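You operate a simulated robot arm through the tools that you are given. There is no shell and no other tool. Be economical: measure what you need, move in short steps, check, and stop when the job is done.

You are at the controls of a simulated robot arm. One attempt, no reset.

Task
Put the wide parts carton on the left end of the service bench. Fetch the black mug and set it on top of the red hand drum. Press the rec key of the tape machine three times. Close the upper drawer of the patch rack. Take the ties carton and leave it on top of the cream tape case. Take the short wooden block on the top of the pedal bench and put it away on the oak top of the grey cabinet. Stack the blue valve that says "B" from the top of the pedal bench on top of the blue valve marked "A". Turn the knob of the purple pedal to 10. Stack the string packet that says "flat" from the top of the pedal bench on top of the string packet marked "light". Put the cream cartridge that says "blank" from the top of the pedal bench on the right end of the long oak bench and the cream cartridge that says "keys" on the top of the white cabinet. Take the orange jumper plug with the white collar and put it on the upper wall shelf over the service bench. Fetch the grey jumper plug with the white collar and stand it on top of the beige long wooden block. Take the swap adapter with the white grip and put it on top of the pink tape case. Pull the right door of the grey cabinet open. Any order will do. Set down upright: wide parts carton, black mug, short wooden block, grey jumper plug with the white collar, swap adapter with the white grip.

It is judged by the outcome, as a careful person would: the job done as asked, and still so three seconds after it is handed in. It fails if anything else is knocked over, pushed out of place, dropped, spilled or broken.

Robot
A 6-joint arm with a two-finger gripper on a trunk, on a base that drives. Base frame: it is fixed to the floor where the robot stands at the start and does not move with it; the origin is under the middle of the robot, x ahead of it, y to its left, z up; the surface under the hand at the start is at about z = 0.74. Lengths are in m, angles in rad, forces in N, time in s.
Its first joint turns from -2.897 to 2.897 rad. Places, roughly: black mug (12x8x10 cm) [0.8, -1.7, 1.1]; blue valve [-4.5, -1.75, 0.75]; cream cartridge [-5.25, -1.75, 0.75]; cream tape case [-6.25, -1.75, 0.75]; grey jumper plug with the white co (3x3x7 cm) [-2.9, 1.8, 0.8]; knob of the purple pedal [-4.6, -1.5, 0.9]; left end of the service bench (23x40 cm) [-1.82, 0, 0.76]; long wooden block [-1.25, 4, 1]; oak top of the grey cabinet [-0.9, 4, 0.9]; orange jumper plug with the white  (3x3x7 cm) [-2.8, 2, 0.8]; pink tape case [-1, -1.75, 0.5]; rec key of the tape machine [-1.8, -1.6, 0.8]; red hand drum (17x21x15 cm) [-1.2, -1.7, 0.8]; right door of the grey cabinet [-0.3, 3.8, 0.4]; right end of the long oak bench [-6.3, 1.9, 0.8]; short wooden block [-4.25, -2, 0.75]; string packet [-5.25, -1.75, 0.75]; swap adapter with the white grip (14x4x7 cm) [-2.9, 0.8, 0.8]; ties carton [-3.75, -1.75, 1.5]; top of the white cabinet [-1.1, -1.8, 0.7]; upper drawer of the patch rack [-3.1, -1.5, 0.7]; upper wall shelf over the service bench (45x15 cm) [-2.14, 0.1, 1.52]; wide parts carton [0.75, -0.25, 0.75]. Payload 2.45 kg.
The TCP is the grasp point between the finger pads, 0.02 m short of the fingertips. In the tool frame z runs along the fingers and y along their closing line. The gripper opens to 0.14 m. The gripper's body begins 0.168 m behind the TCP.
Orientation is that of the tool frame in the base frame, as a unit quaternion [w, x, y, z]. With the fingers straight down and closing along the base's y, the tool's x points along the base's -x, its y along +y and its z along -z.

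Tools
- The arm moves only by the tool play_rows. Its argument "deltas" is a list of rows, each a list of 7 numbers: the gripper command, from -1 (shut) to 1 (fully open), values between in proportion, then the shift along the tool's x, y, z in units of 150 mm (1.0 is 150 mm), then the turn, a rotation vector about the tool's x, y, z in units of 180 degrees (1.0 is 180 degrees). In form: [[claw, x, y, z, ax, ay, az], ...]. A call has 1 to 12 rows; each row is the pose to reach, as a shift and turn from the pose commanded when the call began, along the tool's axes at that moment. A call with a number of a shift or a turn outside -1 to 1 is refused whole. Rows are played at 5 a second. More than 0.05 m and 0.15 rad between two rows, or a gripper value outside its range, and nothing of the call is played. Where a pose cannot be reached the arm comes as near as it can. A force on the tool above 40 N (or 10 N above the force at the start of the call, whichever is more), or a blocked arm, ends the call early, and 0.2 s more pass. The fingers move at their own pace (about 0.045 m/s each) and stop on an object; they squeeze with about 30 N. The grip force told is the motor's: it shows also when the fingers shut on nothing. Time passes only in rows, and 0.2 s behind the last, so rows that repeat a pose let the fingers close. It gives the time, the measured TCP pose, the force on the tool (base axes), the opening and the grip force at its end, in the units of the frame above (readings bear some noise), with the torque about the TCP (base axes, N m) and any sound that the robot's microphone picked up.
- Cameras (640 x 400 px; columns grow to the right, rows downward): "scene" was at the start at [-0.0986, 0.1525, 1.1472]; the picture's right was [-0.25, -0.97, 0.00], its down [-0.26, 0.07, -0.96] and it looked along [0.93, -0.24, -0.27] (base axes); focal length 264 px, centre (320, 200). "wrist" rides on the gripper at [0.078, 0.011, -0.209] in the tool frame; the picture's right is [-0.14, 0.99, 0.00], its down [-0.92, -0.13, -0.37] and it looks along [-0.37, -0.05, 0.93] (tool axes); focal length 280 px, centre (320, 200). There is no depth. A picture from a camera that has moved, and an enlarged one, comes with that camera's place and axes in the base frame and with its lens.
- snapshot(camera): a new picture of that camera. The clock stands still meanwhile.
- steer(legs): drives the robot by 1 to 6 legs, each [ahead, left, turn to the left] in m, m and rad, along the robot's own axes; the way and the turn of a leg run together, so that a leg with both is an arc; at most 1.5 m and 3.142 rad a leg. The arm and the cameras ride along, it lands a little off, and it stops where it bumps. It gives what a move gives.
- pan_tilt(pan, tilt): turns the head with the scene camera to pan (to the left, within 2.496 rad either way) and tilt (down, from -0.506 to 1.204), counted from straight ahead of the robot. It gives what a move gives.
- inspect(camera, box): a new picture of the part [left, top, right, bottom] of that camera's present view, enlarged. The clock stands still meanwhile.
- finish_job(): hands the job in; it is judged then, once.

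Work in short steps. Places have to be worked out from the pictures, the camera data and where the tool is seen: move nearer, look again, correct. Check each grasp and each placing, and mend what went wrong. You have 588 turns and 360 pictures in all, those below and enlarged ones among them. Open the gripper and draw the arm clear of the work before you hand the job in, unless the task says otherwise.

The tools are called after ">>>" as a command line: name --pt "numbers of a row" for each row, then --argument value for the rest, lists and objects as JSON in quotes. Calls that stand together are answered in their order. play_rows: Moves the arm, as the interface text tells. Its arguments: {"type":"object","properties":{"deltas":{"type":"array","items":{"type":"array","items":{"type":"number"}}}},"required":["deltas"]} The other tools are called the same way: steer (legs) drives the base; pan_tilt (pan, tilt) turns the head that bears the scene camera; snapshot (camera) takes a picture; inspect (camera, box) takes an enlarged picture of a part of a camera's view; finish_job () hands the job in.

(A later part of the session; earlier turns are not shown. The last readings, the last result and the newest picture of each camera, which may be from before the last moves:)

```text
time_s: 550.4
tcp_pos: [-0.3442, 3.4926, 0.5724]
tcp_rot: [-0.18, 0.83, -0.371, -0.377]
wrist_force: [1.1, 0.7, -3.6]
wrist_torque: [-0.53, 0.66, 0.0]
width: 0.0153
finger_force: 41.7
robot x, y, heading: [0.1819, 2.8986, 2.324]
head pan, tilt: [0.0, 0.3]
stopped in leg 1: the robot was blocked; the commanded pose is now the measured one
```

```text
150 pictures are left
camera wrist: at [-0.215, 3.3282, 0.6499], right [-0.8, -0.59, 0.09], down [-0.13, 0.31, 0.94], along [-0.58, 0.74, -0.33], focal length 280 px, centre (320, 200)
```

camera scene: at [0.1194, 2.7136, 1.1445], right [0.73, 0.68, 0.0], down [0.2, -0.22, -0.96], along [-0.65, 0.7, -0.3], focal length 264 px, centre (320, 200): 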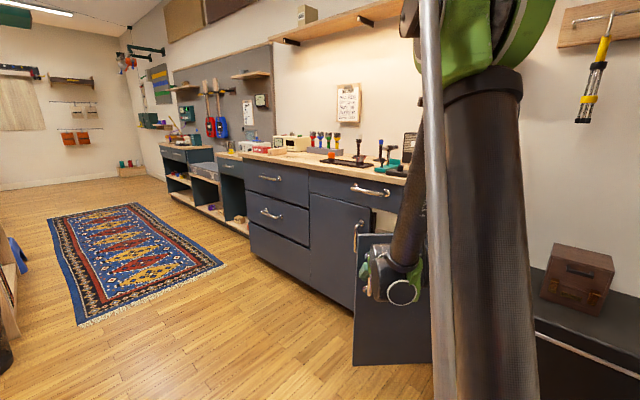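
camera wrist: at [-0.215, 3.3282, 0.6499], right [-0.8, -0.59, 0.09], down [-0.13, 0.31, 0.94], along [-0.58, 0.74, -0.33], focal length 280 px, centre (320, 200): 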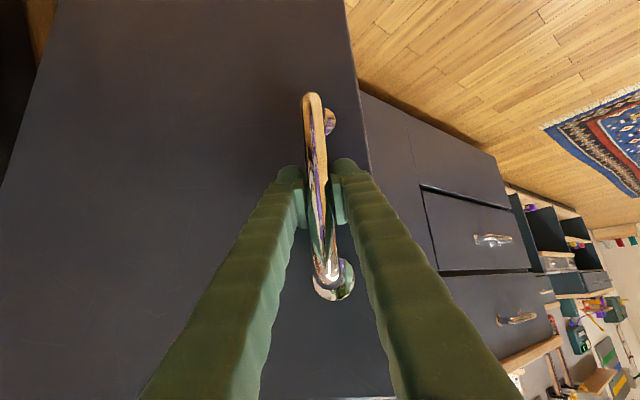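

Blocked now. I look to my right/behind to see by what.

>>> pan_tilt --pan -1.9 --tilt 0.9

>>> snapshot --camera "scene"

>>> pan_tilt --pan 2.2 --tilt 0.9

>>> snapshot --camera "scene"

```text
time_s: 552.2
tcp_pos: [-0.3441, 3.4936, 0.5715]
tcp_rot: [-0.179, 0.83, -0.371, -0.376]
wrist_force: [1.1, 2.2, -4.5]
wrist_torque: [-0.55, 0.63, 0.03]
width: 0.0152
finger_force: 40.5
robot x, y, heading: [0.1819, 2.9015, 2.327]
head pan, tilt: [-1.901, 0.901]
```

```text
149 pictures are left
camera scene: at [0.2533, 2.6745, 1.0923], right [0.41, -0.91, 0.0], down [-0.71, -0.32, -0.62], along [0.57, 0.26, -0.78], focal length 264 px, centre (320, 200)
```

scene: 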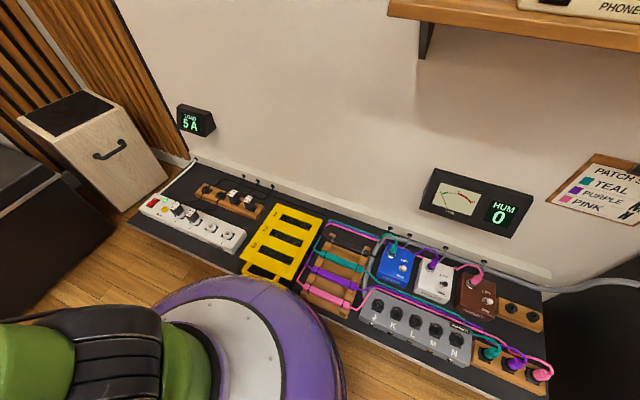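

```text
time_s: 555.5
tcp_pos: [-0.3441, 3.4919, 0.572]
tcp_rot: [-0.179, 0.83, -0.37, -0.377]
wrist_force: [1.9, 3.7, -2.5]
wrist_torque: [-0.54, 0.66, 0.02]
width: 0.0152
finger_force: 41.0
robot x, y, heading: [0.1841, 2.9024, 2.32]
head pan, tilt: [2.201, 0.901]
```

```text
148 pictures are left
camera scene: at [0.1704, 2.5693, 1.0922], right [-0.98, 0.19, 0.0], down [0.15, 0.77, -0.62], along [-0.12, -0.61, -0.78], focal length 264 px, centre (320, 200)
```

scene: 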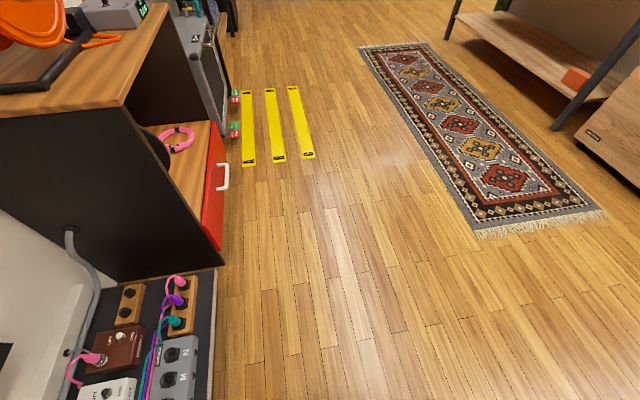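

The base met the floor pedalboard edge; nothing displaced. I release the handle, retreat the arm and move away along the door's face, to push the door wider from inside.

>>> play_rows --pt "0 0 0 0 0 0 0" --pt "0 0 0 0 0 0 0" --pt "0 0 0 -0.25 0 0 0" --pt "0 0 0 -0.5 0 0 0" --pt "0 0 0 -0.75 0 0 0" --pt "0 0 0 -1 0 0 0"

>>> steer --legs '[[0, 0.45, 0]]'

>>> pan_tilt --pan -0.3 --tilt 0.4

>>> snapshot --camera "scene"

```text
time_s: 557.0
tcp_pos: [-0.2693, 3.4066, 0.6696]
tcp_rot: [-0.179, 0.83, -0.371, -0.376]
wrist_force: [0.6, 0.4, 0.2]
wrist_torque: [-0.02, -0.01, -0.01]
width: 0.0701
finger_force: 0.1
robot x, y, heading: [0.1767, 2.8989, 2.329]
head pan, tilt: [2.201, 0.901]
```

```text
time_s: 559.7
tcp_pos: [-0.5977, 3.0991, 0.6703]
tcp_rot: [-0.18, 0.83, -0.37, -0.377]
wrist_force: [-0.2, 0.0, -0.1]
wrist_torque: [-0.01, -0.04, -0.02]
width: 0.0699
finger_force: 0.0
robot x, y, heading: [-0.1497, 2.5893, 2.325]
head pan, tilt: [2.201, 0.901]
```

```text
time_s: 561.9
tcp_pos: [-0.5993, 3.0964, 0.6712]
tcp_rot: [-0.179, 0.83, -0.37, -0.377]
wrist_force: [0.3, 0.2, 0.6]
wrist_torque: [0.01, 0.01, 0.01]
width: 0.0702
finger_force: 0.1
robot x, y, heading: [-0.147, 2.5954, 2.327]
head pan, tilt: [-0.3, 0.4]
```

```text
147 pictures are left
camera scene: at [-0.1852, 2.4176, 1.1352], right [0.9, 0.44, 0.0], down [0.17, -0.35, -0.92], along [-0.4, 0.83, -0.39], focal length 264 px, centre (320, 200)
```

scene: 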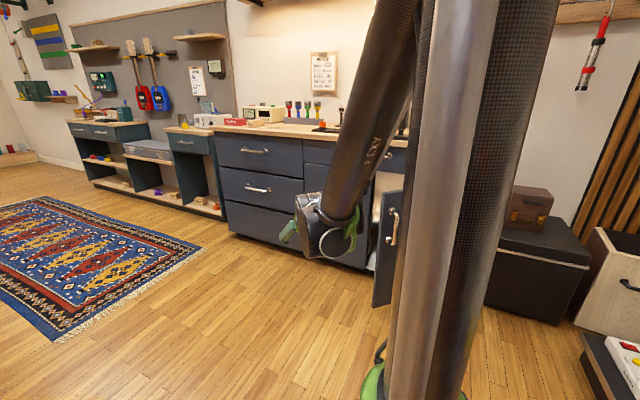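

The door stays ajar. I raise and straighten the tool, closing the fingers, and reposition in front-left of the door.

>>> play_rows --pt "-1 -0.18 0 -0.15 0 0.042 0" --pt "-1 -0.36 0 -0.3 0 0.084 0" --pt "-1 -0.54 0 -0.45 0 0.126 0" --pt "-1 -0.72 0 -0.6 0 0.168 0" --pt "-1 -0.9 0 -0.75 0 0.21 0" --pt "-1 -0.9 0 -0.75 0 0.252 0" --pt "-1 -0.9 0 -0.75 0 0.275 0"

>>> steer --legs '[[0.45, 0.336, 0], [0, 0, -0.755]]'

>>> pan_tilt --pan 0.0 --tilt 0.5

>>> snapshot --camera "scene"

```text
time_s: 563.5
tcp_pos: [-0.6028, 3.097, 0.8457]
tcp_rot: [-0.006, 0.911, -0.412, 0.006]
wrist_force: [0.3, -0.7, -1.0]
wrist_torque: [0.03, -0.01, 0.0]
width: 0.0
finger_force: 29.6
robot x, y, heading: [-0.1497, 2.5906, 2.328]
head pan, tilt: [-0.3, 0.4]
```

```text
time_s: 568.7
tcp_pos: [-0.695, 3.3736, 0.8463]
tcp_rot: [0.005, -0.699, 0.715, -0.008]
wrist_force: [-0.1, -0.8, 0.1]
wrist_torque: [-0.02, 0.03, -0.02]
width: 0.0002
finger_force: 29.3
robot x, y, heading: [-0.7043, 2.6897, 1.577]
head pan, tilt: [-0.3, 0.4]
```

```text
time_s: 569.5
tcp_pos: [-0.6937, 3.3746, 0.8456]
tcp_rot: [0.006, -0.699, 0.715, -0.008]
wrist_force: [-0.2, -0.2, 0.1]
wrist_torque: [-0.01, -0.01, 0.02]
width: 0.0
finger_force: 29.0
robot x, y, heading: [-0.7003, 2.6917, 1.583]
head pan, tilt: [0.0, 0.499]
```

```text
146 pictures are left
camera scene: at [-0.8761, 2.5938, 1.1261], right [1.0, 0.01, 0.0], down [0.0, -0.48, -0.88], along [-0.01, 0.88, -0.48], focal length 264 px, centre (320, 200)
```

scene: 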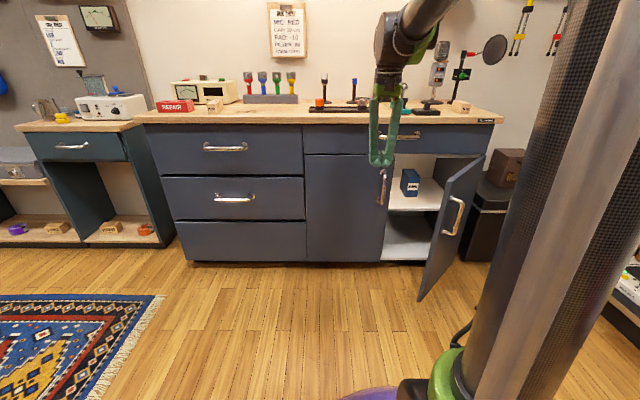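

Door ~45° open. I bring the closed fingers to the inside of the door, first moving over at height.

>>> play_rows --pt "-1 -0.2 -0.16 0 0 0 0" --pt "-1 -0.4 -0.32 0 0 0 0" --pt "-1 -0.6 -0.48 0 0 0 0" --pt "-1 -0.8 -0.64 0 0 0 0" --pt "-1 -1 -0.8 0 0 0 0"

>>> play_rows --pt "-1 -0.25 -0.2 0 0 0 0" --pt "-1 -0.47 -0.45 0 0 0 0" --pt "-1 -0.47 -0.65 0 0 0 0" --pt "-1 -0.47 -0.65 0.2 0 0 0" --pt "-1 -0.47 -0.65 0.4 0 0 0"

>>> snapshot --camera "scene"

>>> snapshot --camera "wrist"

```text
time_s: 570.7
tcp_pos: [-0.5724, 3.5223, 0.8475]
tcp_rot: [0.004, -0.699, 0.715, -0.007]
wrist_force: [-0.4, 0.3, 0.7]
wrist_torque: [0.02, -0.02, -0.01]
width: 0.0
finger_force: 29.4
robot x, y, heading: [-0.7054, 2.69, 1.582]
head pan, tilt: [0.0, 0.499]
```

```text
time_s: 571.9
tcp_pos: [-0.472, 3.5891, 0.7895]
tcp_rot: [0.005, -0.699, 0.715, -0.007]
wrist_force: [1.1, 0.2, -0.6]
wrist_torque: [-0.05, -0.01, -0.01]
width: 0.0
finger_force: 29.1
robot x, y, heading: [-0.7036, 2.6933, 1.577]
head pan, tilt: [0.0, 0.499]
```

```text
145 pictures are left
camera scene: at [-0.8761, 2.5939, 1.1261], right [1.0, 0.01, 0.0], down [0.0, -0.48, -0.88], along [-0.01, 0.88, -0.48], focal length 264 px, centre (320, 200)
```

scene: 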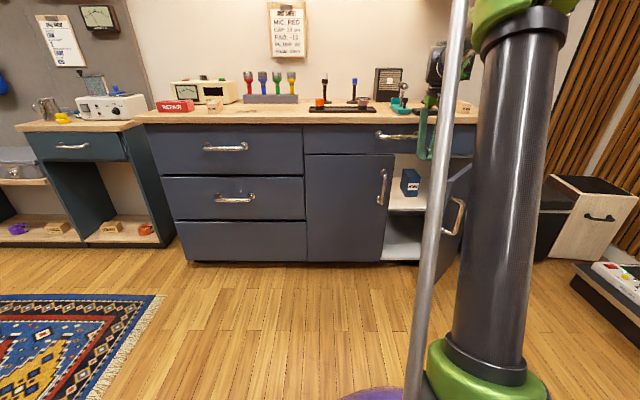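

```text
144 pictures are left
camera wrist: at [-0.4877, 3.5132, 0.9979], right [-0.99, 0.16, -0.02], down [0.14, 0.92, 0.37], along [0.08, 0.36, -0.93], focal length 280 px, centre (320, 200)
```

wrist: 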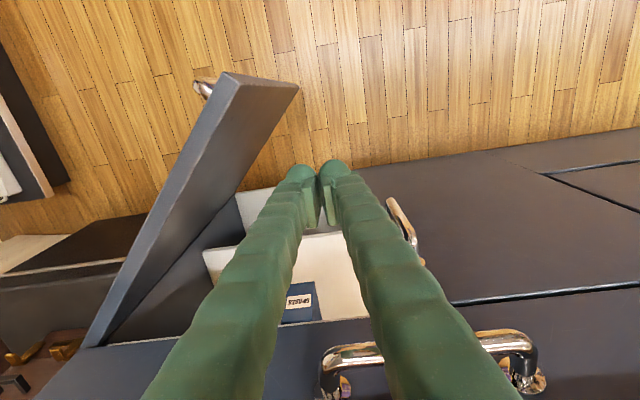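

Clear view: hinge (-0.103,3.795), free edge (-0.428,3.495), ~43° open. I lower inside the door and sweep it outward.

>>> play_rows --pt "-1 0 0 0.3 0 0 0" --pt "-1 0 0 0.6 0 0 0" --pt "-1 0 0 0.9 0 0 0" --pt "-1 0 0 1 0 0 0"

>>> play_rows --pt "-1 0.15 -0.23 0 0 0 0" --pt "-1 0.3 -0.47 0 0 0 0" --pt "-1 0.46 -0.71 0 0 0 0" --pt "-1 0.6 -0.88 0 0 0 0" --pt "-1 0.72 -1 0 0 0 0"

>>> snapshot --camera "wrist"

```text
time_s: 572.9
tcp_pos: [-0.4683, 3.5894, 0.6372]
tcp_rot: [0.004, -0.699, 0.715, -0.007]
wrist_force: [0.2, -0.3, 0.4]
wrist_torque: [0.02, 0.0, 0.0]
width: 0.0
finger_force: 29.0
robot x, y, heading: [-0.7016, 2.6908, 1.58]
head pan, tilt: [0.0, 0.499]
```

```text
time_s: 574.1
tcp_pos: [-0.3212, 3.4784, 0.6411]
tcp_rot: [0.005, -0.699, 0.715, -0.007]
wrist_force: [-0.1, -0.5, -0.9]
wrist_torque: [-0.01, 0.0, -0.01]
width: 0.0
finger_force: 29.1
robot x, y, heading: [-0.7024, 2.6927, 1.573]
head pan, tilt: [0.0, 0.499]
```

```text
143 pictures are left
camera wrist: at [-0.3375, 3.4016, 0.8509], right [-0.99, 0.16, -0.02], down [0.14, 0.92, 0.37], along [0.08, 0.36, -0.93], focal length 280 px, centre (320, 200)
```

wrist: 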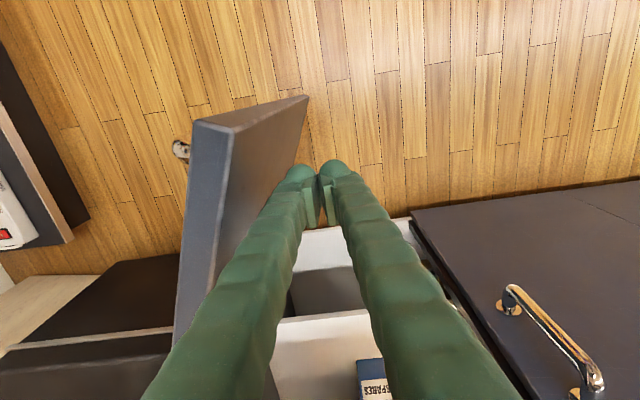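

Pushing works (~60°). Continue the sweep to ~83°.

>>> play_rows --pt "-1 0.11 -0.22 0 0 0 0" --pt "-1 0.213 -0.43 0 0 0 0" --pt "-1 0.285 -0.64 0 0 0 0" --pt "-1 0.353 -0.847 0 0 0 0" --pt "-1 0.38 -0.987 0 0 0 0"

>>> snapshot --camera "wrist"

```text
time_s: 575.3
tcp_pos: [-0.1739, 3.4173, 0.6447]
tcp_rot: [0.005, -0.699, 0.715, -0.008]
wrist_force: [-0.5, 0.3, -0.2]
wrist_torque: [-0.01, -0.02, 0.01]
width: 0.0002
finger_force: 29.3
robot x, y, heading: [-0.7, 2.6907, 1.58]
head pan, tilt: [0.0, 0.499]
```

```text
142 pictures are left
camera wrist: at [-0.1909, 3.3409, 0.8547], right [-0.99, 0.16, -0.02], down [0.14, 0.92, 0.37], along [0.08, 0.36, -0.93], focal length 280 px, centre (320, 200)
```

wrist: 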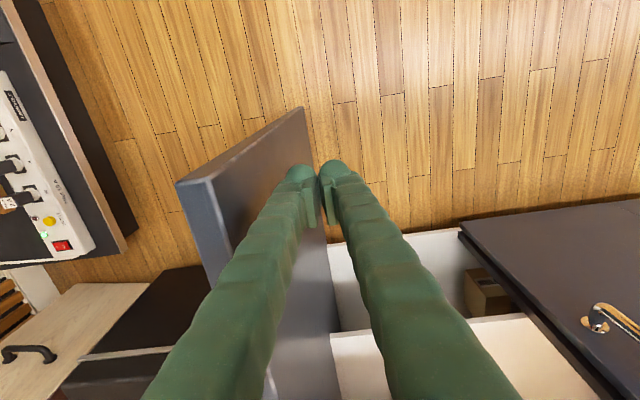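

Door stands ~80–85° open. I withdraw the fingers to the left and up.

>>> play_rows --pt "-1 0 0.25 0 0 0 0" --pt "-1 0 0.5 0 0 0 0" --pt "-1 0 0.6 -0.3 0 0 0" --pt "-1 0 0.6 -0.6 0 0 0" --pt "-1 0 0.6 -0.9 0 0 0"

>>> play_rows --pt "-1 0.1 0.2 -0.25 0 0 0" --pt "-1 0.3 0.4 -0.45 0 0 0" --pt "-1 0.5 0.6 -0.6 0 0 0" --pt "-1 0.7 0.8 -0.75 0 0 0" --pt "-1 0.9 1 -0.9 0 0 0"

>>> steer --legs '[[-0.3, 0, 0]]'

>>> snapshot --camera "scene"

```text
time_s: 576.5
tcp_pos: [-0.2662, 3.4206, 0.7775]
tcp_rot: [0.004, -0.699, 0.715, -0.008]
wrist_force: [0.0, -0.1, 0.3]
wrist_torque: [0.0, 0.03, 0.02]
width: 0.0001
finger_force: 29.6
robot x, y, heading: [-0.7032, 2.695, 1.578]
head pan, tilt: [0.0, 0.499]
```

```text
refused: row 1 steps farther than a row can; nothing moved
```

```text
time_s: 578.6
tcp_pos: [-0.2649, 3.1177, 0.7784]
tcp_rot: [0.005, -0.7, 0.714, -0.007]
wrist_force: [0.4, -0.2, -0.6]
wrist_torque: [0.02, -0.01, 0.01]
width: 0.0
finger_force: 29.4
robot x, y, heading: [-0.7002, 2.3904, 1.577]
head pan, tilt: [0.0, 0.499]
```

```text
141 pictures are left
camera scene: at [-0.8728, 2.2904, 1.1261], right [1.0, 0.01, 0.0], down [0.01, -0.48, -0.88], along [-0.01, 0.88, -0.48], focal length 264 px, centre (320, 200)
```

scene: 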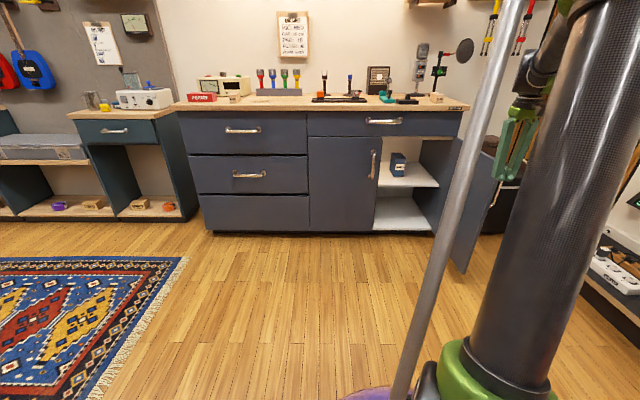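

The door is wide open. I zoom on the cabinet top to learn where the long block and free space are.

>>> inspect --camera "scene" --box '[170, 30, 480, 140]'

```text
2.06 times, centred on (325, 85) of scene
camera zoom: at [-0.8728, 2.2904, 1.1261], right [1.0, 0.01, 0.0], down [0.01, -0.48, -0.88], along [-0.01, 0.88, -0.48], focal length 546 px, centre (310, 437)
```

zoom: 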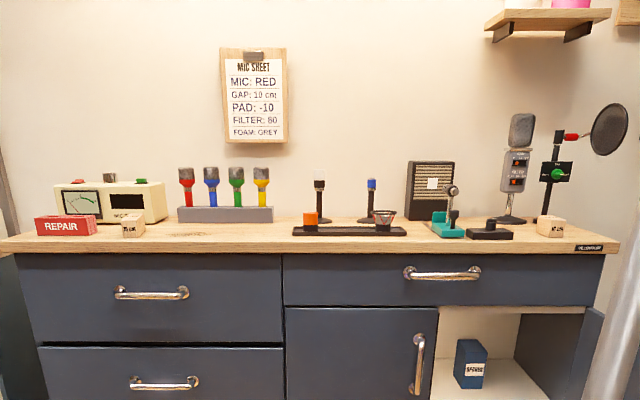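

>>> inspect --camera "scene" --box '[180, 60, 290, 120]'

>>> inspect --camera "scene" --box '[370, 60, 480, 120]'

```text
5.82 times, centred on (235, 90) of scene
camera zoom: at [-0.8728, 2.2904, 1.1261], right [1.0, 0.01, 0.0], down [0.01, -0.48, -0.88], along [-0.01, 0.88, -0.48], focal length 1538 px, centre (814, 840)
```

zoom: 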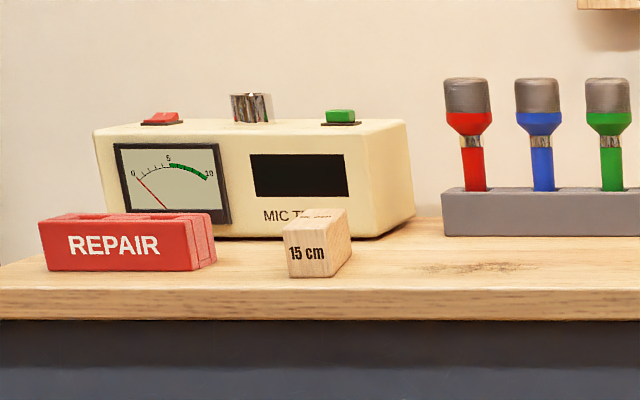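

```text
5.82 times, centred on (425, 90) of scene
camera zoom: at [-0.8728, 2.2904, 1.1261], right [1.0, 0.01, 0.0], down [0.01, -0.48, -0.88], along [-0.01, 0.88, -0.48], focal length 1538 px, centre (-291, 840)
```

zoom: 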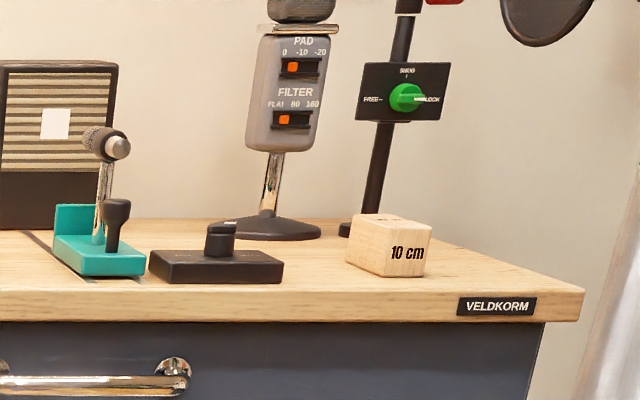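

Long (15 cm) block lies at ≈(-1.38,3.9) on the cabinet; free oak in front of the brush stand for the short block. Now fetch the 5 cm block: raise/centre the arm, turn and drive back to the pedal bench.

>>> play_rows --pt "-0.5 0 0.2 -0.25 0 0 0" --pt "-0.3 0 0.4 -0.5 0 0 0" --pt "-0.1 0 0.6 -0.75 0 0 0" --pt "0 0 0.8 -1 0 0 0"

>>> play_rows --pt "0.2 0 0.2 -0.25 0 0 0" --pt "0.2 0 0.4 -0.5 0 0 0" --pt "0.2 0 0.6 -0.75 0 0 0" --pt "0.2 0 0.8 -1 0 0 0"

>>> steer --legs '[[0, 0, 3.14], [1.2, 0, 0], [1.2, 0, 0], [0.75, 0, 0]]'

>>> steer --legs '[[0, -1.2, 0], [0, -1.2, 0], [0, -1.1, 0]]'

>>> snapshot --camera "wrist"

```text
time_s: 579.6
tcp_pos: [-0.3876, 3.1213, 0.9263]
tcp_rot: [0.006, -0.7, 0.714, -0.008]
wrist_force: [0.6, 0.2, 0.8]
wrist_torque: [-0.04, 0.07, 0.02]
width: 0.0699
finger_force: 0.1
robot x, y, heading: [-0.6974, 2.39, 1.585]
head pan, tilt: [0.0, 0.499]
```

```text
time_s: 580.6
tcp_pos: [-0.5108, 3.1243, 1.0747]
tcp_rot: [0.005, -0.7, 0.714, -0.008]
wrist_force: [0.0, 0.5, 0.1]
wrist_torque: [0.0, 0.01, -0.01]
width: 0.0841
finger_force: 0.1
robot x, y, heading: [-0.7003, 2.3859, 1.576]
head pan, tilt: [0.0, 0.499]
```

```text
time_s: 603.4
tcp_pos: [-0.7794, -1.4859, 1.0738]
tcp_rot: [-0.007, 0.707, 0.707, -0.005]
wrist_force: [-1.0, -0.1, 0.4]
wrist_torque: [0.03, 0.02, 0.02]
width: 0.0841
finger_force: 0.2
robot x, y, heading: [-0.602, -0.7495, -1.539]
head pan, tilt: [0.0, 0.499]
```

```text
time_s: 620.5
tcp_pos: [-4.3107, -1.5679, 1.0739]
tcp_rot: [-0.007, 0.711, 0.703, -0.005]
wrist_force: [0.7, -0.4, 0.3]
wrist_torque: [-0.02, -0.02, -0.01]
width: 0.0839
finger_force: 0.0
robot x, y, heading: [-4.1294, -0.8344, -1.553]
head pan, tilt: [0.0, 0.499]
```

```text
137 pictures are left
camera wrist: at [-4.2943, -1.491, 1.2838], right [0.99, -0.15, -0.02], down [-0.13, -0.92, 0.37], along [-0.07, -0.36, -0.93], focal length 280 px, centre (320, 200)
```

wrist: 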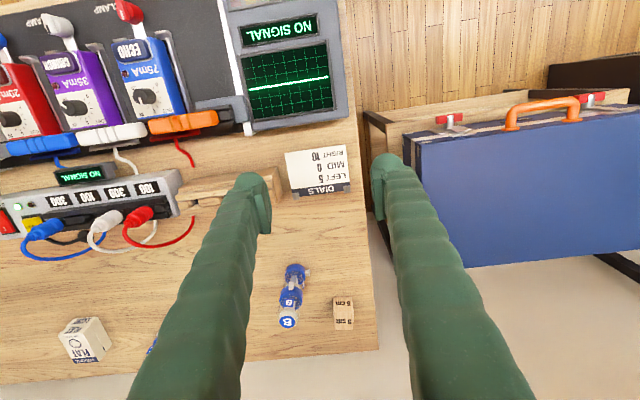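

Block at ≈(-4.315,-1.91). I advance the base 0.14, then extend the arm over the block.

>>> steer --legs '[[0.14, 0, -0.015]]'

>>> play_rows --pt "0 -0.25 0 0 0 0 0" --pt "0 -0.5 0 0 0 0 0" --pt "0 -0.75 0 0 0 0 0" --pt "0 -1 0 0 0 0 0"

>>> snapshot --camera "wrist"

```text
time_s: 621.8
tcp_pos: [-4.3182, -1.7056, 1.0736]
tcp_rot: [-0.008, 0.716, 0.698, -0.005]
wrist_force: [-0.6, 0.0, -0.2]
wrist_torque: [-0.02, 0.02, -0.01]
width: 0.0838
finger_force: 0.0
robot x, y, heading: [-4.1262, -0.9796, -1.56]
head pan, tilt: [0.0, 0.499]
```

```text
time_s: 622.8
tcp_pos: [-4.3201, -1.8553, 1.0736]
tcp_rot: [-0.007, 0.716, 0.698, -0.004]
wrist_force: [1.4, 1.1, 1.1]
wrist_torque: [-0.1, 0.01, -0.03]
width: 0.07
finger_force: 0.0
robot x, y, heading: [-4.1319, -0.9761, -1.562]
head pan, tilt: [0.0, 0.499]
```

```text
136 pictures are left
camera wrist: at [-4.3048, -1.7787, 1.284], right [0.99, -0.16, -0.02], down [-0.14, -0.92, 0.37], along [-0.08, -0.36, -0.93], focal length 280 px, centre (320, 200)
```

wrist: 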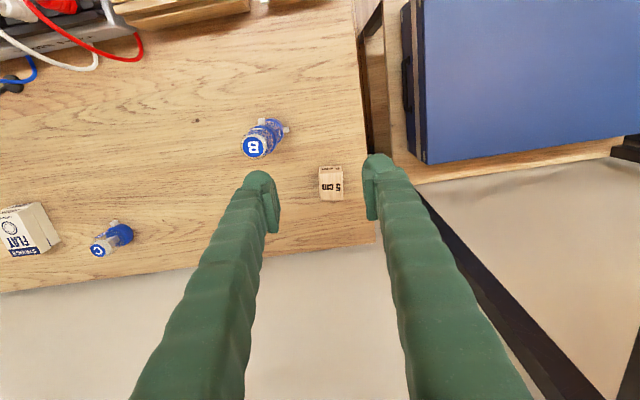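

Block centre (-4.320,-1.922). Move over it, lower in two steps.

>>> play_rows --pt "0 -0.2 0 0.15 0 0 0.01" --pt "0 -0.45 0 0.3 0 0 0.02" --pt "0 -0.45 0 0.6 0 0 0.02" --pt "0 -0.45 0 0.9 0 0 0.02" --pt "0 -0.45 0 1 0 0 0.02"

>>> snapshot --camera "wrist"

```text
time_s: 624.0
tcp_pos: [-4.3273, -1.9235, 0.9237]
tcp_rot: [-0.007, 0.737, 0.676, -0.005]
wrist_force: [0.6, 0.1, 0.5]
wrist_torque: [-0.02, -0.01, -0.02]
width: 0.0698
finger_force: 0.0
robot x, y, heading: [-4.1234, -0.9716, -1.565]
head pan, tilt: [0.0, 0.499]
```

```text
135 pictures are left
camera wrist: at [-4.3057, -1.8471, 1.1332], right [0.97, -0.22, -0.02], down [-0.2, -0.91, 0.37], along [-0.1, -0.36, -0.93], focal length 280 px, centre (320, 200)
```

wrist: 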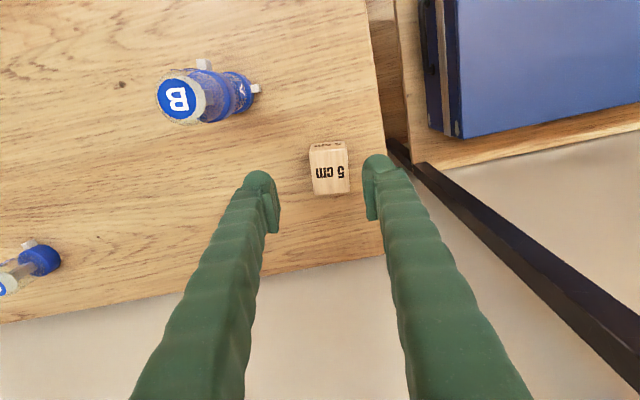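

>>> play_rows --pt "0 -0.03 0.055 0.2 0 0 0" --pt "0 -0.03 0.055 0.45 0 0 0" --pt "0 -0.03 0.055 0.66 0 0 0" --pt "-1 -0.03 0.055 0.66 0 0 0" --pt "-1 -0.03 0.055 0.66 0 0 0" --pt "-1 -0.03 0.055 0.66 0 0 0" --pt "-1 -0.03 0.055 0.66 0 0 0" --pt "-1 -0.03 0.055 0.4 0 0 0" --pt "-1 -0.03 0.055 0.1 0 0 0" --pt "-1 -0.03 0.055 -0.2 0 0 0" --pt "-1 -0.03 0.055 -0.5 0 0 0"

>>> play_rows --pt "-1 0.2 0 -0.15 0 0 0" --pt "-1 0.45 0 -0.3 0 0 0" --pt "-1 0.7 0 -0.45 0 0 0" --pt "-1 0.95 0 -0.55 0 0 0"

>>> snapshot --camera "wrist"

```text
time_s: 626.4
tcp_pos: [-4.3171, -1.9278, 0.9995]
tcp_rot: [-0.007, 0.737, 0.676, -0.005]
wrist_force: [0.2, -0.3, -0.9]
wrist_torque: [0.0, -0.01, 0.01]
width: 0.0389
finger_force: 29.6
robot x, y, heading: [-4.128, -0.9725, -1.564]
head pan, tilt: [0.0, 0.499]
```

```text
time_s: 627.4
tcp_pos: [-4.3037, -1.7868, 1.0789]
tcp_rot: [-0.008, 0.737, 0.675, -0.004]
wrist_force: [0.1, -0.1, -0.7]
wrist_torque: [0.1, 0.02, 0.0]
width: 0.0387
finger_force: 30.1
robot x, y, heading: [-4.1281, -0.9736, -1.567]
head pan, tilt: [0.0, 0.499]
```

```text
134 pictures are left
camera wrist: at [-4.2824, -1.7112, 1.2897], right [0.97, -0.22, -0.02], down [-0.2, -0.91, 0.37], along [-0.1, -0.36, -0.93], focal length 280 px, centre (320, 200)
```

wrist: 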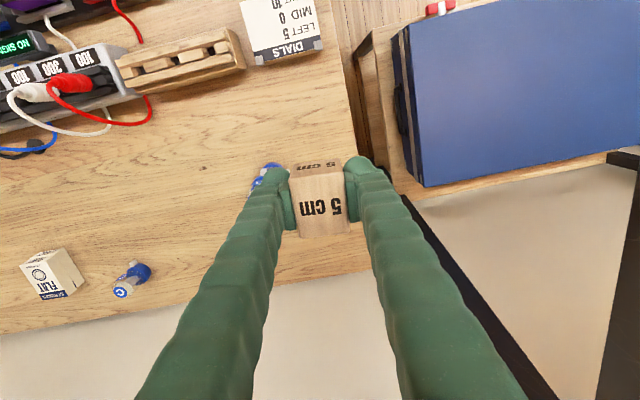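

Block held. I drive back along the known route to the grey cabinet.

>>> steer --legs '[[-0.2, 0, 0], [0, 1.2, 0], [0, 1.2, 0], [0, 1.0, 0]]'

>>> steer --legs '[[0, 0, 3.14], [1.2, 0, 0], [1.2, 0, 0], [0.8, 0, 0]]'

>>> snapshot --camera "scene"

```text
time_s: 645.1
tcp_pos: [-0.9218, -1.6029, 1.081]
tcp_rot: [-0.007, 0.742, 0.67, -0.005]
wrist_force: [0.0, 0.3, -0.6]
wrist_torque: [0.01, -0.01, -0.03]
width: 0.0385
finger_force: 29.8
robot x, y, heading: [-0.7336, -0.7899, -1.582]
head pan, tilt: [0.0, 0.499]
```

```text
time_s: 668.2
tcp_pos: [-0.5496, 3.2187, 1.0818]
tcp_rot: [0.005, -0.676, 0.737, -0.007]
wrist_force: [0.0, -0.3, -0.4]
wrist_torque: [0.01, 0.03, 0.03]
width: 0.0384
finger_force: 30.1
robot x, y, heading: [-0.7239, 2.4072, 1.582]
head pan, tilt: [0.0, 0.499]
```

```text
133 pictures are left
camera scene: at [-0.8996, 2.3065, 1.1261], right [1.0, 0.01, 0.0], down [0.0, -0.48, -0.88], along [-0.01, 0.88, -0.48], focal length 264 px, centre (320, 200)
```

scene: 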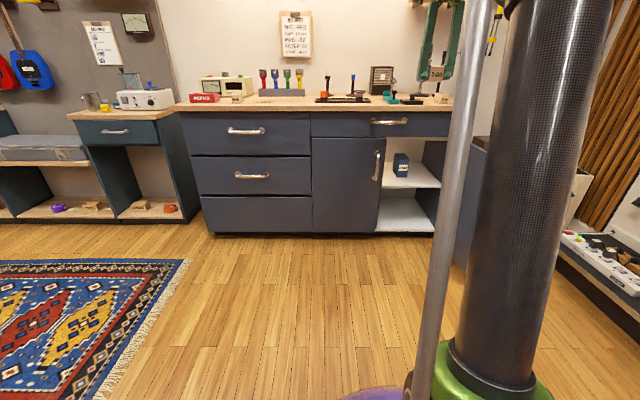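

Target spot ≈(-1.08,3.92) on the oak top. I strafe left and advance, then check with the wrist camera.

>>> steer --legs '[[0, 0.53, 0], [0.62, 0, -0.01]]'

>>> snapshot --camera "wrist"

>>> snapshot --camera "scene"

```text
time_s: 674.3
tcp_pos: [-1.0852, 3.837, 1.0805]
tcp_rot: [0.004, -0.676, 0.737, -0.008]
wrist_force: [0.1, 0.1, -0.4]
wrist_torque: [0.01, 0.01, -0.05]
width: 0.0385
finger_force: 29.5
robot x, y, heading: [-1.2627, 3.0251, 1.579]
head pan, tilt: [0.0, 0.499]
```

```text
132 pictures are left
camera wrist: at [-1.1073, 3.7611, 1.29], right [-0.97, 0.22, -0.02], down [0.2, 0.91, 0.37], along [0.1, 0.36, -0.93], focal length 280 px, centre (320, 200)
```

wrist: 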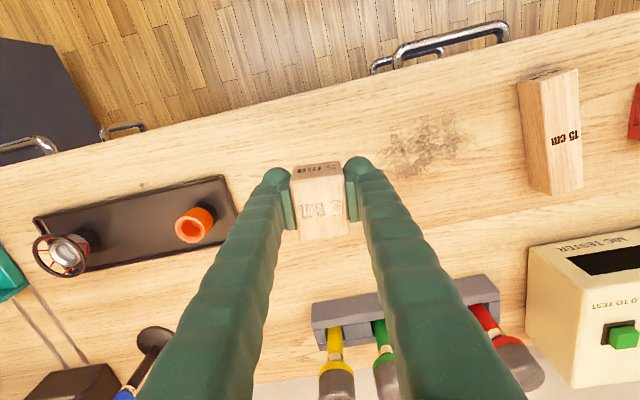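

```text
131 pictures are left
camera scene: at [-1.4368, 2.9247, 1.1261], right [1.0, 0.01, 0.0], down [0.0, -0.48, -0.88], along [-0.01, 0.88, -0.48], focal length 264 px, centre (320, 200)
```

scene: 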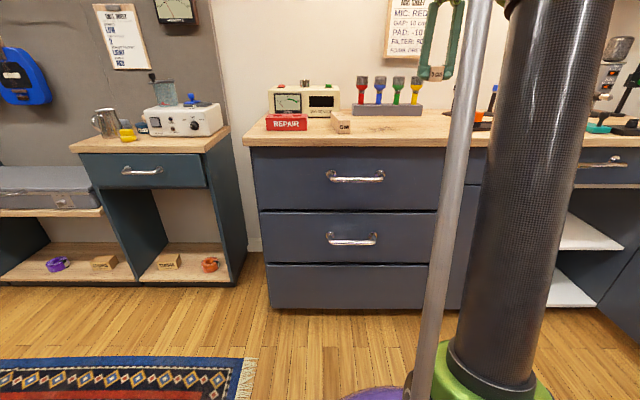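

Clear oak beneath. I move forward 4 cm and lower.

>>> play_rows --pt "-1 -0.27 0 0.1 0 0 0" --pt "-1 -0.27 0 0.4 0 0 0" --pt "-1 -0.27 0 0.7 0 0 0" --pt "-1 -0.27 0 0.95 0 0 0"

>>> play_rows --pt "-1 0 0 0.04 0 0 0" --pt "-1 0 0 0.08 0 0 0" --pt "-1 0 0 0.12 0 0 0" --pt "-1 0 0 0.16 0 0 0"

```text
time_s: 675.3
tcp_pos: [-1.0802, 3.8776, 0.9382]
tcp_rot: [0.005, -0.676, 0.737, -0.007]
wrist_force: [0.9, -0.3, 0.3]
wrist_torque: [0.0, -0.02, 0.0]
width: 0.0386
finger_force: 30.3
robot x, y, heading: [-1.2644, 3.025, 1.575]
head pan, tilt: [0.0, 0.499]
```

```text
time_s: 676.2
tcp_pos: [-1.0781, 3.877, 0.9206]
tcp_rot: [0.005, -0.675, 0.737, -0.008]
wrist_force: [-0.2, -3.3, 17.6]
wrist_torque: [-0.03, 0.39, 0.02]
width: 0.0386
finger_force: 30.2
robot x, y, heading: [-1.2613, 3.0204, 1.572]
head pan, tilt: [0.0, 0.499]
stopped in row 4: the force on the tool passed its limit at 56 N (the readings are from after the stop); the commanded pose is now the measured one
```

Contact. Release and rise, then view.

>>> play_rows --pt "-1 0 0 -0.015 0 0 0" --pt "-0.4 0 0 -0.015 0 0 0" --pt "0 0 0 -0.015 0 0 0" --pt "0 0 0 -0.015 0 0 0" --pt "0 0 0 -0.25 0 0 0" --pt "0 0 0 -0.5 0 0 0" --pt "0 0 0 -0.8 0 0 0" --pt "0 0 0 -1 0 0 0"

>>> snapshot --camera "wrist"

```text
time_s: 678.0
tcp_pos: [-1.0825, 3.8769, 1.0699]
tcp_rot: [0.006, -0.675, 0.737, -0.007]
wrist_force: [-0.2, 1.0, 0.0]
wrist_torque: [-0.01, 0.02, -0.01]
width: 0.0702
finger_force: 0.0
robot x, y, heading: [-1.2657, 3.0212, 1.579]
head pan, tilt: [0.0, 0.499]
```

```text
130 pictures are left
camera wrist: at [-1.1032, 3.8021, 1.2798], right [-0.97, 0.22, -0.02], down [0.2, 0.91, 0.37], along [0.1, 0.36, -0.93], focal length 280 px, centre (320, 200)
```

wrist: 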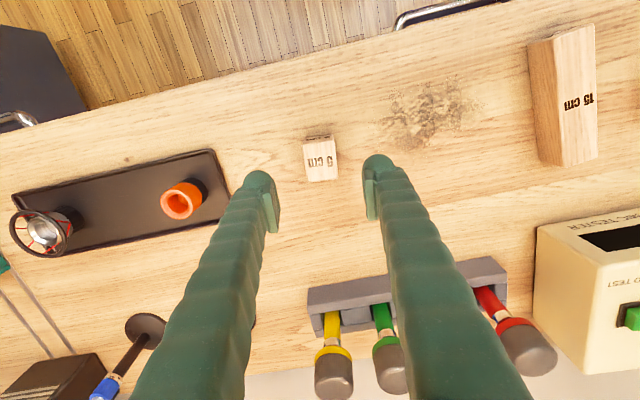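

Block placed upright. Next the grey plug: retract the arm and go west past the oak cabinet to the plug bench.

>>> play_rows --pt "0 0.3 0 -0.05 0 0 0" --pt "0 0.6 0 -0.1 0 0 0" --pt "0 0.9 0 -0.15 0 0 0" --pt "0 1 0 -0.15 0 0 0"

>>> play_rows --pt "0 0.3 0 0 0 0 0" --pt "0 0.6 0 0 0 0 0" --pt "0 0.9 0 0 0 0 0" --pt "0 1 0 0 0 0 0"

>>> steer --legs '[[-0.07, 0, 0], [0, 1.2, 0], [0, 1.25, 0], [0, 0, -1.57], [0, -1.15, 0]]'

>>> pan_tilt --pan 0.1 --tilt 0.5

>>> snapshot --camera "scene"

```text
time_s: 679.0
tcp_pos: [-1.0962, 3.7279, 1.0921]
tcp_rot: [0.006, -0.675, 0.738, -0.007]
wrist_force: [-0.2, 0.4, 0.0]
wrist_torque: [-0.02, 0.0, 0.03]
width: 0.0701
finger_force: 0.1
robot x, y, heading: [-1.2638, 3.0253, 1.577]
head pan, tilt: [0.0, 0.499]
```

```text
time_s: 680.0
tcp_pos: [-1.1084, 3.5784, 1.093]
tcp_rot: [0.005, -0.676, 0.737, -0.007]
wrist_force: [0.2, -0.4, -0.1]
wrist_torque: [-0.06, 0.0, 0.05]
width: 0.0699
finger_force: 0.1
robot x, y, heading: [-1.2645, 3.0214, 1.575]
head pan, tilt: [0.0, 0.499]
```

```text
time_s: 701.9
tcp_pos: [-3.1848, 1.6474, 1.0925]
tcp_rot: [-0.002, 0.061, 0.998, -0.008]
wrist_force: [-0.1, -0.5, 0.7]
wrist_torque: [0.01, 0.01, 0.0]
width: 0.0697
finger_force: 0.2
robot x, y, heading: [-3.738, 1.8219, -0.022]
head pan, tilt: [0.0, 0.499]
```

```text
time_s: 702.6
tcp_pos: [-3.185, 1.6487, 1.0924]
tcp_rot: [-0.001, 0.06, 0.998, -0.009]
wrist_force: [0.2, 0.2, -0.1]
wrist_torque: [-0.02, 0.0, 0.03]
width: 0.0701
finger_force: 0.0
robot x, y, heading: [-3.7337, 1.8238, -0.03]
head pan, tilt: [0.099, 0.499]
```

```text
129 pictures are left
camera scene: at [-3.8287, 2.0088, 1.1261], right [0.07, -1.0, 0.0], down [-0.48, -0.03, -0.88], along [0.88, 0.06, -0.48], focal length 264 px, centre (320, 200)
```

scene: 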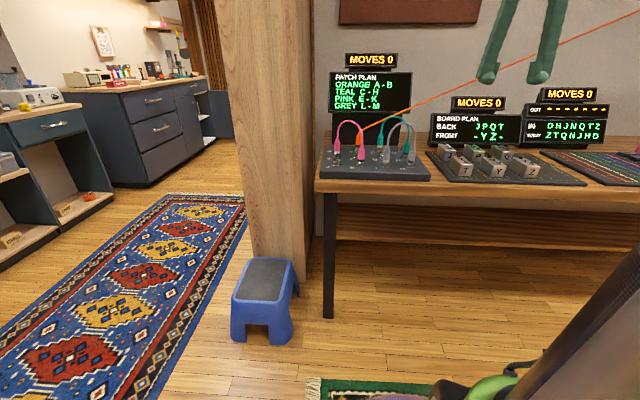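

I shift the base a bit, then rotate the gripper -90° and move above plug L.

>>> steer --legs '[[0.12, 0.15, 0.03]]'

>>> play_rows --pt "-0.2 0 0 0 0 0 -0.0455" --pt "-0.2 -0.06 0.02 0 0 0 -0.091" --pt "-0.2 -0.12 0.04 0 0 0 -0.1365" --pt "-0.2 -0.18 0.06 0 0 0 -0.182" --pt "-0.2 -0.24 0.08 0 0 0 -0.2275" --pt "-0.2 -0.3 0.1 0 0 0 -0.273" --pt "-0.2 -0.36 0.12 0 0 0 -0.3185" --pt "-0.2 -0.42 0.14 0 0 0 -0.364" --pt "-0.2 -0.48 0.16 0 0 0 -0.4095" --pt "-0.2 -0.54 0.18 0 0 0 -0.455" --pt "-0.2 -0.6 0.2 0 0 0 -0.47"

>>> snapshot --camera "wrist"

```text
time_s: 704.1
tcp_pos: [-3.0618, 1.8135, 1.0915]
tcp_rot: [-0.001, 0.045, 0.999, -0.008]
wrist_force: [-0.3, 0.3, -0.1]
wrist_torque: [-0.03, 0.0, 0.03]
width: 0.0702
finger_force: 0.1
robot x, y, heading: [-3.6149, 1.9694, 0.007]
head pan, tilt: [0.099, 0.499]
```

```text
time_s: 706.5
tcp_pos: [-2.9673, 1.8341, 1.0922]
tcp_rot: [-0.007, -0.64, 0.768, -0.006]
wrist_force: [0.3, 0.3, -0.4]
wrist_torque: [-0.01, -0.01, 0.02]
width: 0.056
finger_force: 0.0
robot x, y, heading: [-3.6141, 1.9701, 0.006]
head pan, tilt: [0.099, 0.499]
```

```text
128 pictures are left
camera wrist: at [-2.9915, 1.7639, 1.3026], right [-0.95, 0.31, 0.0], down [0.29, 0.89, 0.35], along [0.11, 0.33, -0.94], focal length 280 px, centre (320, 200)
```

wrist: 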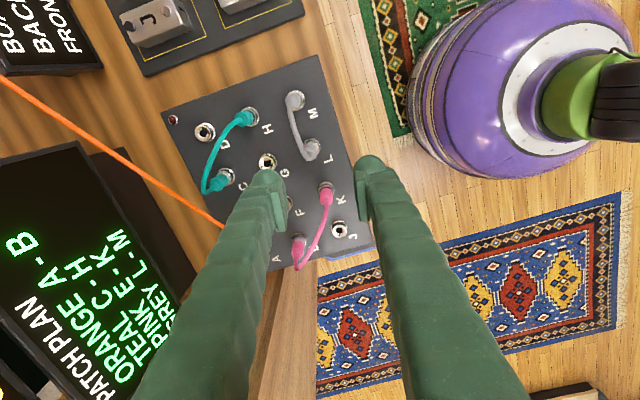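

>>> play_rows --pt "-0.3 -0.04 -0.06 0 0 0 -0.03" --pt "-0.3 -0.075 -0.115 0 0 0 -0.058" --pt "-0.3 -0.075 -0.115 0.25 0 0 -0.058" --pt "-0.3 -0.075 -0.115 0.5 0 0 -0.058" --pt "-0.3 -0.075 -0.115 0.75 0 0 -0.058"

>>> snapshot --camera "wrist"

>>> inspect --camera "scene" --box '[320, 60, 460, 190]'

```text
time_s: 707.7
tcp_pos: [-2.9507, 1.8419, 0.9779]
tcp_rot: [-0.007, -0.706, 0.708, -0.005]
wrist_force: [1.0, 0.9, 1.0]
wrist_torque: [0.05, -0.04, -0.01]
width: 0.0493
finger_force: 0.1
robot x, y, heading: [-3.6129, 1.9671, 0.004]
head pan, tilt: [0.099, 0.499]
```

```text
127 pictures are left
camera wrist: at [-2.96, 1.7668, 1.1897], right [-0.99, 0.14, 0.0], down [0.13, 0.93, 0.35], along [0.05, 0.35, -0.94], focal length 280 px, centre (320, 200)
```

wrist: 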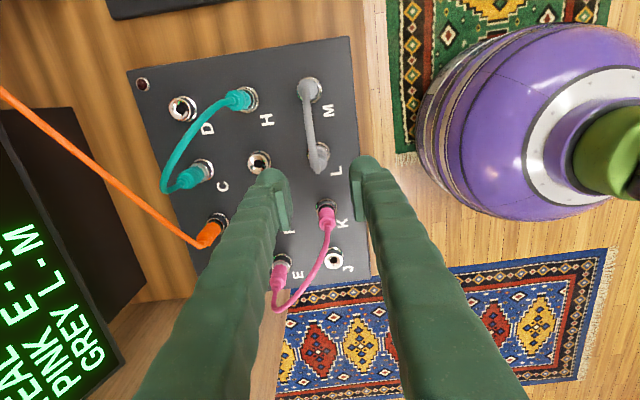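

```text
3.08 times, centred on (390, 125) of scene
camera zoom: at [-3.714, 2.1535, 1.1261], right [0.1, -0.99, 0.0], down [-0.48, -0.05, -0.88], along [0.87, 0.09, -0.48], focal length 813 px, centre (105, 431)
```

zoom: 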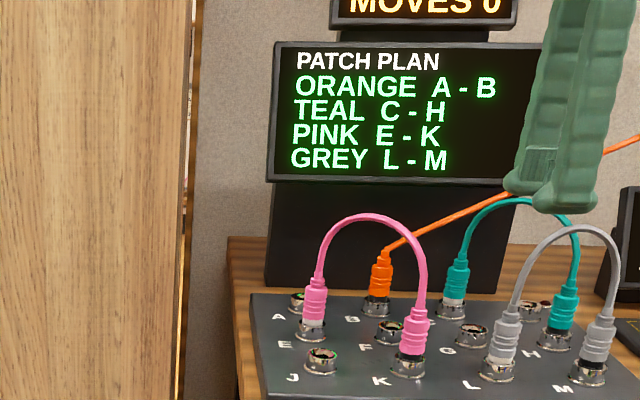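

L is aligned at (-2.947,1.840). Descend, grip and lift.

>>> play_rows --pt "-0.3 0 -0.02 0.3 0 0 0" --pt "-0.3 0 -0.02 0.6 0 0 0" --pt "-0.3 0 -0.02 0.88 0 0 0" --pt "-1 0 -0.02 0.88 0 0 0" --pt "-1 0 -0.02 0.88 0 0 0" --pt "-1 0 -0.02 0.88 0 0 0" --pt "-1 0 -0.02 0.88 0 0 0" --pt "-1 0 -0.02 0.7 0 0 0" --pt "-1 0 -0.02 0.4 0 0 0" --pt "-1 0 -0.02 0.1 0 0 0"

>>> inspect --camera "scene" --box '[320, 60, 460, 190]'

```text
time_s: 709.9
tcp_pos: [-2.9466, 1.841, 0.964]
tcp_rot: [-0.007, -0.707, 0.707, -0.005]
wrist_force: [0.3, 0.5, -1.4]
wrist_torque: [-0.01, 0.01, 0.01]
width: 0.0209
finger_force: 30.5
robot x, y, heading: [-3.6157, 1.9675, 0.001]
head pan, tilt: [0.099, 0.499]
```

```text
3.08 times, centred on (390, 125) of scene
camera zoom: at [-3.7139, 2.1535, 1.1261], right [0.1, -0.99, 0.0], down [-0.48, -0.05, -0.88], along [0.87, 0.09, -0.48], focal length 813 px, centre (105, 431)
```

zoom: 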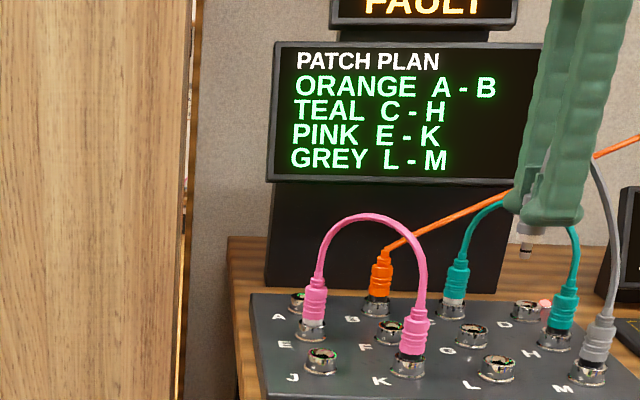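

The plug is out (the display shows FAULT, presumably since jumpers are unplugged, as asked). I raise and check the board's other plugs.

>>> play_rows --pt "-1 0 0 -0.3 0 0 0" --pt "-1 0 0 -0.6 0 0 0" --pt "-1 0 0 -0.9 0 0 0"

>>> snapshot --camera "wrist"

>>> snapshot --camera "scene"

```text
time_s: 710.7
tcp_pos: [-2.9458, 1.8417, 1.1001]
tcp_rot: [-0.008, -0.706, 0.708, -0.005]
wrist_force: [0.7, 0.3, -0.1]
wrist_torque: [-0.02, 0.01, 0.03]
width: 0.0206
finger_force: 29.7
robot x, y, heading: [-3.6158, 1.9698, 0.005]
head pan, tilt: [0.099, 0.499]
```

```text
124 pictures are left
camera wrist: at [-2.9558, 1.7687, 1.3104], right [-0.99, 0.14, 0.0], down [0.13, 0.93, 0.35], along [0.05, 0.35, -0.94], focal length 280 px, centre (320, 200)
```

wrist: 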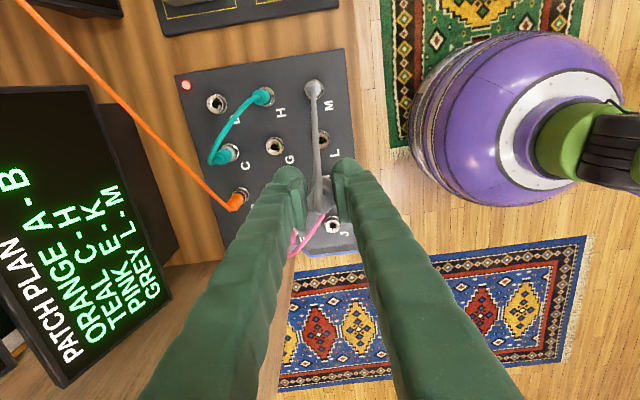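

```text
123 pictures are left
camera scene: at [-3.714, 2.1535, 1.1261], right [0.1, -0.99, 0.0], down [-0.48, -0.05, -0.88], along [0.87, 0.09, -0.48], focal length 264 px, centre (320, 200)
```

scene: 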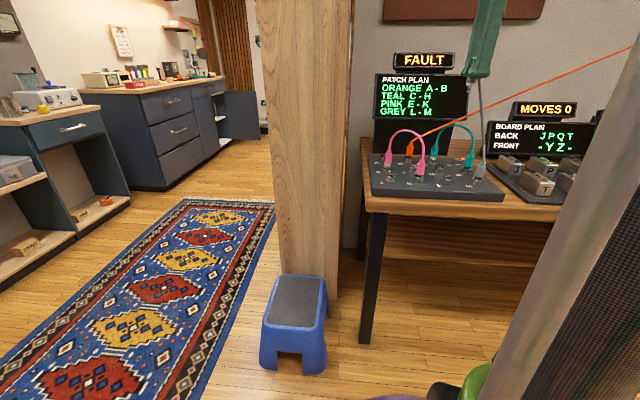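

I retract the arm and travel north then east to the grey cabinet.

>>> play_rows --pt "-1 0 0.3 0 0 0 0" --pt "-1 0 0.6 0 0 0 0" --pt "-1 0 0.9 0 0 0 0" --pt "-1 0 1 0 0 0 0"

>>> steer --legs '[[-0.12, 0, 0], [0, 0.98, 0], [0, 0, 1.57], [0, -1.2, 0], [0, -0.9, 0]]'

>>> pan_tilt --pan 0.1 --tilt 0.4

>>> snapshot --camera "scene"

```text
time_s: 711.7
tcp_pos: [-3.0952, 1.8432, 1.0994]
tcp_rot: [-0.007, -0.706, 0.708, -0.005]
wrist_force: [-0.3, -0.2, -0.7]
wrist_torque: [0.01, 0.05, 0.01]
width: 0.0209
finger_force: 30.2
robot x, y, heading: [-3.6141, 1.9698, 0.002]
head pan, tilt: [0.099, 0.499]
```

```text
time_s: 731.4
tcp_pos: [-1.5185, 3.4571, 1.0992]
tcp_rot: [0.001, 1.0, -0.002, 0.008]
wrist_force: [0.4, 0.7, -0.4]
wrist_torque: [0.01, -0.04, 0.01]
width: 0.0205
finger_force: 29.8
robot x, y, heading: [-1.6444, 2.9419, 1.574]
head pan, tilt: [0.099, 0.499]
```

```text
time_s: 732.1
tcp_pos: [-1.5182, 3.4582, 1.1011]
tcp_rot: [0.001, 1.0, -0.002, 0.009]
wrist_force: [-0.7, -0.3, 0.1]
wrist_torque: [0.01, 0.02, 0.0]
width: 0.0205
finger_force: 30.5
robot x, y, heading: [-1.6454, 2.939, 1.574]
head pan, tilt: [0.099, 0.4]
```

```text
122 pictures are left
camera scene: at [-1.829, 2.8419, 1.1352], right [0.99, 0.1, 0.0], down [0.04, -0.39, -0.92], along [-0.09, 0.92, -0.39], focal length 264 px, centre (320, 200)
```

scene: 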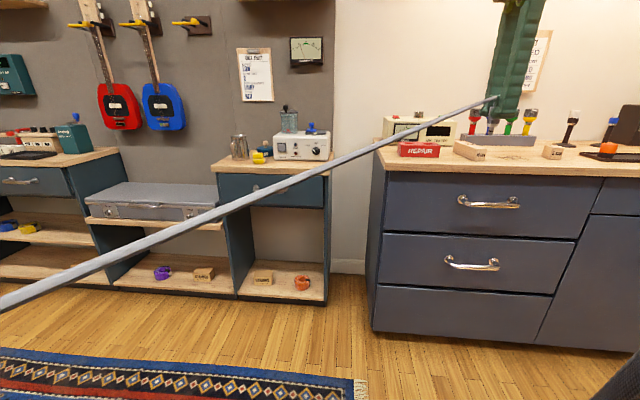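

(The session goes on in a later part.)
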